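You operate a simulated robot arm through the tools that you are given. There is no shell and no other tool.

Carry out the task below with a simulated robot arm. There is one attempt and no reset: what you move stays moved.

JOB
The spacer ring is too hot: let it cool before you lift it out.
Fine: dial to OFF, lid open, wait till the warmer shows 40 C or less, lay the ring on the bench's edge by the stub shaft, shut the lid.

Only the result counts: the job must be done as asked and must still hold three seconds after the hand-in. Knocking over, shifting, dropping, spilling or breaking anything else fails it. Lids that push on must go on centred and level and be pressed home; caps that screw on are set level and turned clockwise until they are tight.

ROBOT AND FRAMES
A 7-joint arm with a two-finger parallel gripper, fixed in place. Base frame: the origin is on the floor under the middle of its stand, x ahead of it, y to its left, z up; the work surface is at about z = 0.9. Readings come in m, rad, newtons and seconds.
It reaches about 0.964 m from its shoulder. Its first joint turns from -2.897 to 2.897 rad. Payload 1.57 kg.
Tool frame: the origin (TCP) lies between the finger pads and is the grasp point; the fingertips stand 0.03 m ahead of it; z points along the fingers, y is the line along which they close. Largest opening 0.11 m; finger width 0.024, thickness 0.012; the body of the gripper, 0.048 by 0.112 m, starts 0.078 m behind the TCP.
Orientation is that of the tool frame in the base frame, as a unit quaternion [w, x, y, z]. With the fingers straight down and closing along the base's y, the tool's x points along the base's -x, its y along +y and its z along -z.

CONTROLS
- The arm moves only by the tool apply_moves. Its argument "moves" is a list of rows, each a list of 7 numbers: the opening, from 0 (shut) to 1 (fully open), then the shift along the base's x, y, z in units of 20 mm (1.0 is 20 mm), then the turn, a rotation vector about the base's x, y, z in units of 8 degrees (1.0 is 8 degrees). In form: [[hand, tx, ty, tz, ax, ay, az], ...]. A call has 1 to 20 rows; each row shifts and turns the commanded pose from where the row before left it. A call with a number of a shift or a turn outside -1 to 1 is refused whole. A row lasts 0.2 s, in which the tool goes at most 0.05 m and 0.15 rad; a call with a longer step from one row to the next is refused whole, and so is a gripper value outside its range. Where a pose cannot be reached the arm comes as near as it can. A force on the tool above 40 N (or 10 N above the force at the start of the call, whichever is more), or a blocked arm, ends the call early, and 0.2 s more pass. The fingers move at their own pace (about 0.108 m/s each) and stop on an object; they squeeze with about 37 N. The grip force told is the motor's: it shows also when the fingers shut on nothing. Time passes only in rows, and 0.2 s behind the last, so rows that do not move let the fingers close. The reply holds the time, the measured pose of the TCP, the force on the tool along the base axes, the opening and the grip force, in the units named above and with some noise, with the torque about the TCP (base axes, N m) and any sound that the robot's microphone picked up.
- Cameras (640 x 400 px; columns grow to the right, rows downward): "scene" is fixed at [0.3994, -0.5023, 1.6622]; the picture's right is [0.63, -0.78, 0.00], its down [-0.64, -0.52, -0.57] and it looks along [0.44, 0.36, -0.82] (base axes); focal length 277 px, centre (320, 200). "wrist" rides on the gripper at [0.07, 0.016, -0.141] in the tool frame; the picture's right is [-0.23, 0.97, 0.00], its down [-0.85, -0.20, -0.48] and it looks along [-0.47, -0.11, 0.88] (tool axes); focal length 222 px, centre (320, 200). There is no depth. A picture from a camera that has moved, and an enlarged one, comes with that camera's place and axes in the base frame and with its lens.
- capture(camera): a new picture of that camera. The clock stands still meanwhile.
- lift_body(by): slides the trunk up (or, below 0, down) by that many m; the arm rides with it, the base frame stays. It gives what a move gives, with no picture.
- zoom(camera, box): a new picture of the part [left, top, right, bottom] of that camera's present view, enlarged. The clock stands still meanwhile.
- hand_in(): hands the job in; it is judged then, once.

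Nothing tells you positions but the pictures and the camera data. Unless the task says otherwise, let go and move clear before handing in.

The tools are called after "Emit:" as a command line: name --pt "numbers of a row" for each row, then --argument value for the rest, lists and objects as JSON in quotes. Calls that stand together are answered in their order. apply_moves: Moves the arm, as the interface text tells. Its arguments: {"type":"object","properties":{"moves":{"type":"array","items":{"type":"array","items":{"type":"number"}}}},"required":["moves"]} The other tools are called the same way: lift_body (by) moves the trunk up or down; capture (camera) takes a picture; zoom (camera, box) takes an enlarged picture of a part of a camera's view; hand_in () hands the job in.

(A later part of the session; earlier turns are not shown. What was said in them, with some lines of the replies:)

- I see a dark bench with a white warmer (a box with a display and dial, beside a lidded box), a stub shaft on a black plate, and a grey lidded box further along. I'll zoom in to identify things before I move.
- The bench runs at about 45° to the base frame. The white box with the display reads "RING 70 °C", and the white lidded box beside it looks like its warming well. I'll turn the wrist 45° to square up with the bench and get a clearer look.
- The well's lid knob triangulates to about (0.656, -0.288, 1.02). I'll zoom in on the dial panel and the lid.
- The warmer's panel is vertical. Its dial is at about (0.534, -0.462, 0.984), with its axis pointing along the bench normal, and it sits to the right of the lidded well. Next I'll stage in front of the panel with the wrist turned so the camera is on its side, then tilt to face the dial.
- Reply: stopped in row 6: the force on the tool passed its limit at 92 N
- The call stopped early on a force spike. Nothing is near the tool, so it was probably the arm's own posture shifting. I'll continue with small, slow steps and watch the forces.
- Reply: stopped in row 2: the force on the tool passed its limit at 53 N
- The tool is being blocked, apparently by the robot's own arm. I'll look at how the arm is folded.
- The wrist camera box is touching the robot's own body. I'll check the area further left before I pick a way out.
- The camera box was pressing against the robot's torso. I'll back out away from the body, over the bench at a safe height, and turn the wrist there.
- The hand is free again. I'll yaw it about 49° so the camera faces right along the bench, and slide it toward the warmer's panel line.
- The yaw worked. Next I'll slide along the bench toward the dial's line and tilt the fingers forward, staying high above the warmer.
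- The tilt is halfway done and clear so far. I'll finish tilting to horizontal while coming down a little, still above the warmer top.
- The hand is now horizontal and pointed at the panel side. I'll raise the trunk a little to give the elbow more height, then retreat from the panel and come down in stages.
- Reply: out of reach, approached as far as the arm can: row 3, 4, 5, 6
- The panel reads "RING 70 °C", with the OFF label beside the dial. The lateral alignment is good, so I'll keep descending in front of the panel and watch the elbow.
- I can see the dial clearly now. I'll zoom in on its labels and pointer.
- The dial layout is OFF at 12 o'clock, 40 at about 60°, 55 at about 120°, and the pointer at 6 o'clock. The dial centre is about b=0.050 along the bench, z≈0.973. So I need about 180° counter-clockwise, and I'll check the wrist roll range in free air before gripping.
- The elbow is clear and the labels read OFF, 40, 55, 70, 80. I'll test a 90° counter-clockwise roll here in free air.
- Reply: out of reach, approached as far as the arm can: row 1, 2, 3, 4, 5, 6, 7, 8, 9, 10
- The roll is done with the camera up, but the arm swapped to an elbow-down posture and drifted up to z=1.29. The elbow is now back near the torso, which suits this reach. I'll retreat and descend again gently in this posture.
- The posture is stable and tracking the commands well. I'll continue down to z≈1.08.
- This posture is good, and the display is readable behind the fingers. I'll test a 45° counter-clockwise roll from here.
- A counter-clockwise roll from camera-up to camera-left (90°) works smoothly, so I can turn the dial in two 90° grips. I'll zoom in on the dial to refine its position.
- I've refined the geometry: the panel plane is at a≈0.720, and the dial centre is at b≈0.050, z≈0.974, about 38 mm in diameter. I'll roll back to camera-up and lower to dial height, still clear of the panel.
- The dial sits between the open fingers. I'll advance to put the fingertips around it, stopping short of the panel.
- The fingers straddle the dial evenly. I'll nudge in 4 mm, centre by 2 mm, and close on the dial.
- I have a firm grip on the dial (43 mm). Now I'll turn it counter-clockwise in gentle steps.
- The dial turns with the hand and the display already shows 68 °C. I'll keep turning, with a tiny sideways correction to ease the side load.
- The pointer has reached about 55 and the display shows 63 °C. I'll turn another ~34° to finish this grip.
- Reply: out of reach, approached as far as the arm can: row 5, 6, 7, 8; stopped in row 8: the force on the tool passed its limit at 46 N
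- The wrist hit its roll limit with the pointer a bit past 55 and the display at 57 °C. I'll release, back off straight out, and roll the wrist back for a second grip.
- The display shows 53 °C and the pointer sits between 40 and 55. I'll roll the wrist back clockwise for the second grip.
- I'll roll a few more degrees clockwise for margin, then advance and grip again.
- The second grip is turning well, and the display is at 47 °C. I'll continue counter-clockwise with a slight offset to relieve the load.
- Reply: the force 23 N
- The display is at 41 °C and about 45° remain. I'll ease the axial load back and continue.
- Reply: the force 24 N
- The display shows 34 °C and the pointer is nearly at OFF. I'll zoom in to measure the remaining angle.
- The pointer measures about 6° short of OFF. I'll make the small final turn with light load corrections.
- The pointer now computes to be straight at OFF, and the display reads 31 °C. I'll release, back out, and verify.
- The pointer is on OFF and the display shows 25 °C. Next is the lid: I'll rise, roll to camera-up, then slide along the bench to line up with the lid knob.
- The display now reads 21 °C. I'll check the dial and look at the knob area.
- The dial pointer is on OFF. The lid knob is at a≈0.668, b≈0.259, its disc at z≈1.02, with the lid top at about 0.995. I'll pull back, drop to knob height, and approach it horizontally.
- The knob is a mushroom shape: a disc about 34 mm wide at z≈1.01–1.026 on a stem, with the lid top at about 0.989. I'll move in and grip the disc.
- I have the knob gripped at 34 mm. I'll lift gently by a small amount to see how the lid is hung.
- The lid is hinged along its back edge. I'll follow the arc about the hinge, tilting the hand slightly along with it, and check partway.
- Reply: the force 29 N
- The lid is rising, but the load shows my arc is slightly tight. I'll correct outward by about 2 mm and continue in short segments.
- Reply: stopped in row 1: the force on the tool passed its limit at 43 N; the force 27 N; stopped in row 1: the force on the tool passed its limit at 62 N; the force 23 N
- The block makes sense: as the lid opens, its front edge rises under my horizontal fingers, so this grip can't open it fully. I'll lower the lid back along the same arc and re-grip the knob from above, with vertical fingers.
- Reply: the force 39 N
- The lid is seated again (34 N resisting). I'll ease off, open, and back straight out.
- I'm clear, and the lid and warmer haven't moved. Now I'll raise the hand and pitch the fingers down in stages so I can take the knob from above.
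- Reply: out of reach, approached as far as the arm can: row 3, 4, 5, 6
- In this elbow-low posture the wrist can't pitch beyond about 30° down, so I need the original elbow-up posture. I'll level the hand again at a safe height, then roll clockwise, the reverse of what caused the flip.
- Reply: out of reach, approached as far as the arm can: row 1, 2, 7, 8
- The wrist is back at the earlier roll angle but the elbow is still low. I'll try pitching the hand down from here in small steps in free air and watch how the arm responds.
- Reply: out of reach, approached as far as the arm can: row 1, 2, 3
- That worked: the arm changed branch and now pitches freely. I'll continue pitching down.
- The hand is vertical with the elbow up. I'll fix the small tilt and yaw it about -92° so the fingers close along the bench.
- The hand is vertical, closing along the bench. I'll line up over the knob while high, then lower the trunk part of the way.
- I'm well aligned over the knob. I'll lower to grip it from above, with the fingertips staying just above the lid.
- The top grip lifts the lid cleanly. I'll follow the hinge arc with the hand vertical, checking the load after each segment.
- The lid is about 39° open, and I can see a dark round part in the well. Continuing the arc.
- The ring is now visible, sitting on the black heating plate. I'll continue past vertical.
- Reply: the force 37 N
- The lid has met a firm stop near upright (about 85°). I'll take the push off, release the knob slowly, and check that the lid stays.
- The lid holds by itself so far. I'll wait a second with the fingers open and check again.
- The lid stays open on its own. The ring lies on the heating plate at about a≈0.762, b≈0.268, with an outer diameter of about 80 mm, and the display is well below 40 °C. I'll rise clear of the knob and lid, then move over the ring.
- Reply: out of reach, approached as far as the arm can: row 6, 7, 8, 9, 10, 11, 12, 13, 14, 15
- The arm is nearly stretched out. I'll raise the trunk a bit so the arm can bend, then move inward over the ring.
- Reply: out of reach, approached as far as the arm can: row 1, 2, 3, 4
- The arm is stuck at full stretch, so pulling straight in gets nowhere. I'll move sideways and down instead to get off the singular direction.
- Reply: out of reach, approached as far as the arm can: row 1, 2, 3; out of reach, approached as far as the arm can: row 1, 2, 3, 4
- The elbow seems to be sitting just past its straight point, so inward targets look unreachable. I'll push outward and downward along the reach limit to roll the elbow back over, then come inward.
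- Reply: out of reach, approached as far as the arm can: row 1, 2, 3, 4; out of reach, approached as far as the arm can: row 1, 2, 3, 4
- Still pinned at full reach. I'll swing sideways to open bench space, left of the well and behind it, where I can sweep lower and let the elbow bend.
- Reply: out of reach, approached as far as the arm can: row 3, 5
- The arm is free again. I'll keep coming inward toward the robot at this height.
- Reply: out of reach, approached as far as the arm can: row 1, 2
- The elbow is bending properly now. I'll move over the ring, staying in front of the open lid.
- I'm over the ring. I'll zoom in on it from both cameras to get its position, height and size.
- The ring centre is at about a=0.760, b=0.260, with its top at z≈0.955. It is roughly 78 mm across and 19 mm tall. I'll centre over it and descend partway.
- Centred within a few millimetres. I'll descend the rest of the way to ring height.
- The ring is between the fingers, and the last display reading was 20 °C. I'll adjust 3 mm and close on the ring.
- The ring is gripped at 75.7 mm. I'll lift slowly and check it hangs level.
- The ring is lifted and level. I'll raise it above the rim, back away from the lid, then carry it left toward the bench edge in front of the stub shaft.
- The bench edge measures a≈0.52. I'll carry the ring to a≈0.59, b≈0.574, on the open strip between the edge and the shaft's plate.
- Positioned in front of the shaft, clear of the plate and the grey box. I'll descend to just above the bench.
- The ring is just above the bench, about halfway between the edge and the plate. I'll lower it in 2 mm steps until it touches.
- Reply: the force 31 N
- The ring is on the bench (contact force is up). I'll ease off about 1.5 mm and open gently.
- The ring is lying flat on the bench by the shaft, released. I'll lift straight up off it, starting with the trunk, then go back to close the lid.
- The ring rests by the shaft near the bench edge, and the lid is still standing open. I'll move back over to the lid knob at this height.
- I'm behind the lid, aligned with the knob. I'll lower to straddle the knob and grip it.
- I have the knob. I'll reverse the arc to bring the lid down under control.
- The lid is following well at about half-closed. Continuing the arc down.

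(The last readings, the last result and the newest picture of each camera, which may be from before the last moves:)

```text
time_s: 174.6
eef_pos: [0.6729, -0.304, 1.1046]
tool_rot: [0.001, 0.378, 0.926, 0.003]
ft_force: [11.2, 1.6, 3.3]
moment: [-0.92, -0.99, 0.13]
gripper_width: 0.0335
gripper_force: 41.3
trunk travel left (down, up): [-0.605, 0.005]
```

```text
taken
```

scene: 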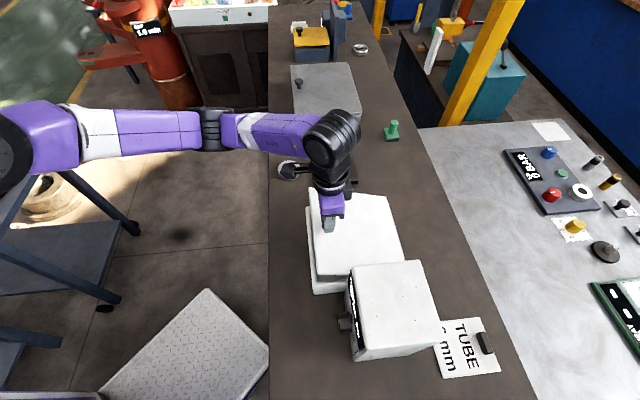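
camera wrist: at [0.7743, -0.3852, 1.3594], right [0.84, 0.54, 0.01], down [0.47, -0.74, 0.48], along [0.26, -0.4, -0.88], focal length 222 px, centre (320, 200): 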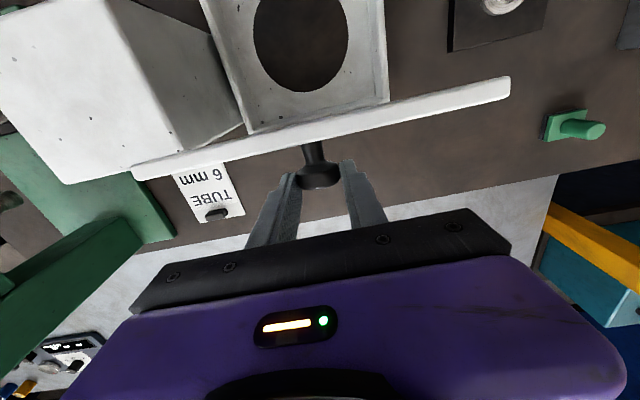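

Emit:
apply_moves --pt "0 -0.221 0.221 -0.68 0 0 0" --pt "0 -0.221 0.221 -0.68 0 0 0" --pt "0 -0.154 0.154 -0.7 0 0 0" --pt "0 -0.154 0.154 -0.7 0 0 0" --pt "0 0 0 0 0 0 0"

Emit:
apply_moves --pt "0 -0.057 0.057 -0.35 0 0 0" --pt "0 -0.05 0.05 -0.3 0 0 0" --pt "0 0 0 -0.2 0 0 0" --pt "0 0 0 0 0 0 0"

Emit:
zoom --camera "scene" --box '[260, 130, 450, 310]'

```text
time_s: 175.8
eef_pos: [0.657, -0.2894, 1.0494]
tool_rot: [0.001, 0.379, 0.926, 0.003]
ft_force: [9.3, 1.5, 3.7]
moment: [-0.95, -1.0, 0.1]
gripper_width: 0.0337
gripper_force: 41.4
trunk travel left (down, up): [-0.605, 0.005]
```

```text
time_s: 176.8
eef_pos: [0.6543, -0.2876, 1.0345]
tool_rot: [0.003, 0.379, 0.925, 0.002]
ft_force: [1.0, 9.7, 36.3]
moment: [0.1, -0.03, 0.05]
gripper_width: 0.0336
gripper_force: 41.4
trunk travel left (down, up): [-0.605, 0.005]
```

```text
2.22 times, centred on (355, 220) of scene
camera zoom: at [0.3994, -0.5023, 1.6622], right [0.63, -0.78, 0.0], down [-0.64, -0.52, -0.57], along [0.44, 0.36, -0.82], focal length 615 px, centre (242, 156)
```

zoom: 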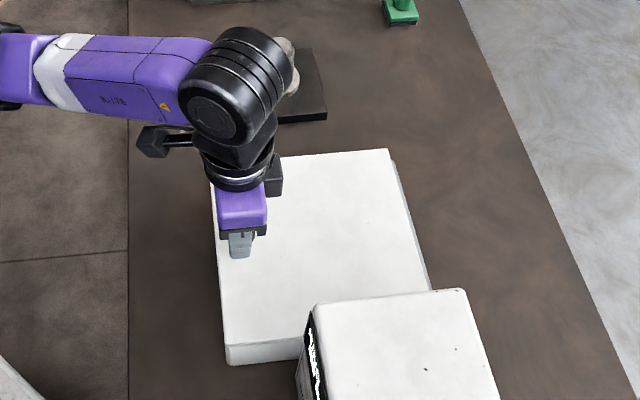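

The lid is seated, with 36 N pressing back. I'll ease off, release, and rise straight up clear.

Emit:
apply_moves --pt "0 0 0 0.08 0 0 0" --pt "0.3 0 0 0 0 0 0" --pt "0.45 0 0 0 0 0 0" --pt "0.6 0 0 0 0 0 0" --pt "0.6 0 0 0 0 0 0" --pt "0.6 0 0 0.5 0 0 0" --pt "0.6 0 0 0.8 0 0 0" --pt "0.6 0 0 0.9 0 0 0" --pt "0.6 0 0 0.9 0 0 0" --pt "0.6 0 0 0.9 0 0 0" --pt "0.6 0 0 0.9 0 0 0" --pt "0.6 0 0 0.9 0 0 0" --pt "0.6 0 0 0.9 0 0 0" --pt "0.6 0 0 0.9 0 0 0" --pt "0.6 0 0 0.9 0 0 0" --pt "0.6 0 0 0.9 0 0 0" --pt "0.6 0 0 0 0 0 0"

Emit:
capture --camera "scene"

Emit:
capture --camera "wrist"

```text
time_s: 180.4
eef_pos: [0.6546, -0.2874, 1.223]
tool_rot: [0.0, 0.38, 0.925, 0.003]
ft_force: [0.3, 0.7, 0.1]
moment: [0.02, 0.03, 0.01]
gripper_width: 0.0658
gripper_force: 0.2
trunk travel left (down, up): [-0.605, 0.005]
```

```text
taken
```

scene: 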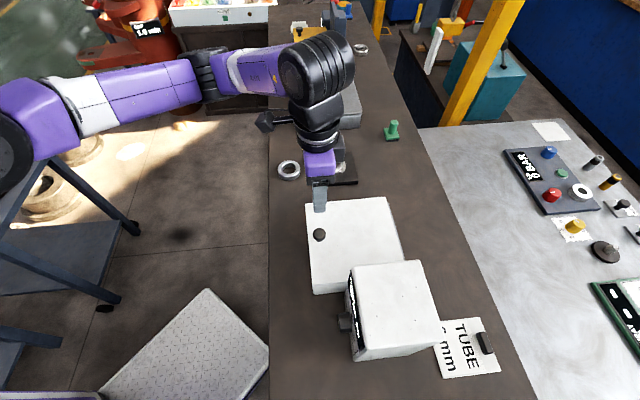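

```text
taken
camera wrist: at [0.6166, -0.2274, 1.3647], right [0.85, 0.53, 0.0], down [0.47, -0.74, 0.48], along [0.26, -0.4, -0.88], focal length 222 px, centre (320, 200)
```

wrist: 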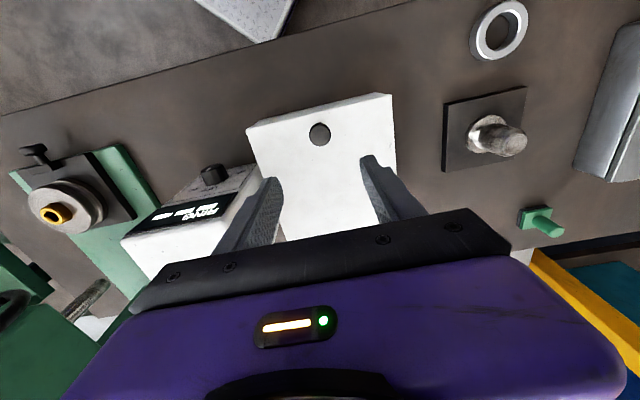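

The lid is shut and the display now shows "RING" with dashes, as the ring is out. I'll do a final check of the dial, lid and ring.

Emit:
zoom --camera "wrist" --box '[120, 140, 280, 260]'

Emit:
zoom --camera "scene" --box '[260, 130, 450, 310]'

Emit:
zoom --camera "wrist" --box '[420, 0, 580, 190]'

```text
3.33 times, centred on (200, 200) of wrist
camera zoom: at [0.6166, -0.2274, 1.3647], right [0.85, 0.53, 0.0], down [0.47, -0.74, 0.48], along [0.26, -0.4, -0.88], focal length 740 px, centre (720, 200)
```

zoom: 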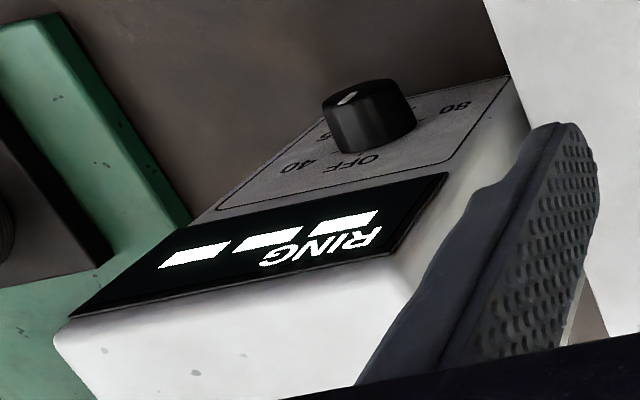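

```text
2.22 times, centred on (355, 220) of scene
camera zoom: at [0.3994, -0.5023, 1.6622], right [0.63, -0.78, 0.0], down [-0.64, -0.52, -0.57], along [0.44, 0.36, -0.82], focal length 615 px, centre (242, 156)
```

zoom: 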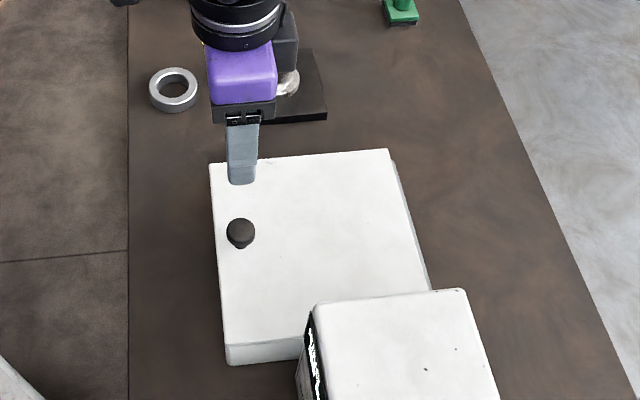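

```text
2.11 times, centred on (500, 95) of wrist
camera zoom: at [0.6166, -0.2274, 1.3647], right [0.85, 0.53, 0.0], down [0.47, -0.74, 0.48], along [0.26, -0.4, -0.88], focal length 468 px, centre (-59, 421)
```

zoom: 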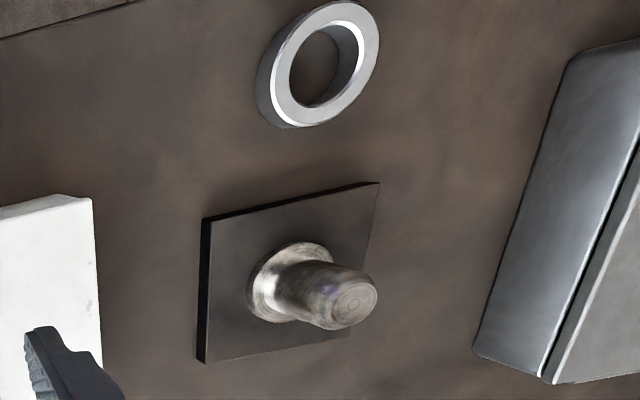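

Everything checks out: the dial is on OFF, the lid is shut, and the ring lies flat on the bench near the edge beside the stub shaft. Nothing else has moved. I'll back the hand off a little further before handing in.

Emit:
apply_moves --pt "0.6 0 0 0.5 0 0 0" --pt "0.6 0 0 0.8 0 0 0" --pt "0.6 0 0 0.8 0 0 0" --pt "0.6 0 0 0.8 0 0 0" --pt "0.6 0 0 0 0 0 0" --pt "0.6 0 0 0 0 0 0" --pt "0.6 0 0 0 0 0 0"

Emit:
capture --camera "scene"

```text
time_s: 182.0
eef_pos: [0.6545, -0.2875, 1.2804]
tool_rot: [0.001, 0.38, 0.925, 0.002]
ft_force: [-0.3, -1.0, 0.5]
moment: [-0.01, 0.0, -0.01]
gripper_width: 0.066
gripper_force: 0.1
trunk travel left (down, up): [-0.605, 0.005]
```

```text
taken
```

scene: 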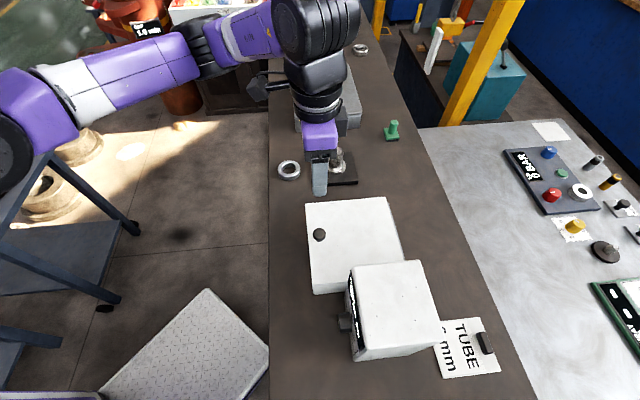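

The scene is settled with the hand clear: dial on OFF, ring cooled and laid by the stub shaft at the bench's edge, lid shut. Handing in.

Emit:
hand_in

```text
The job is handed in.
```

The job is done and handed in; I haven't seen a verdict on it yet.

- **Dial:** it is turned to OFF, checked in close-up pictures from the wrist camera.
- **Cooling:** the warmer read 20 °C the last time I could read it, just before opening the lid fully. It had dropped below 40 °C as soon as the dial went off, so there was no wait with the lid open.
- **Ring:** it lies flat on the bench, in front of the stub shaft's plate. Its centre is about 7 cm in from the bench's front edge.
- **Lid:** I lowered it by the knob and pressed it shut. The display now shows dashes where the temperature was, as the ring is out.

Two things happened along the way. My first try at the lid, gripping the knob from the front, stopped at about 30°. I lowered it again and opened it fully from above. Early on, the wrist camera bumped the robot's own body twice, away from the bench.

Nothing else on the bench looks moved in the final pictures.
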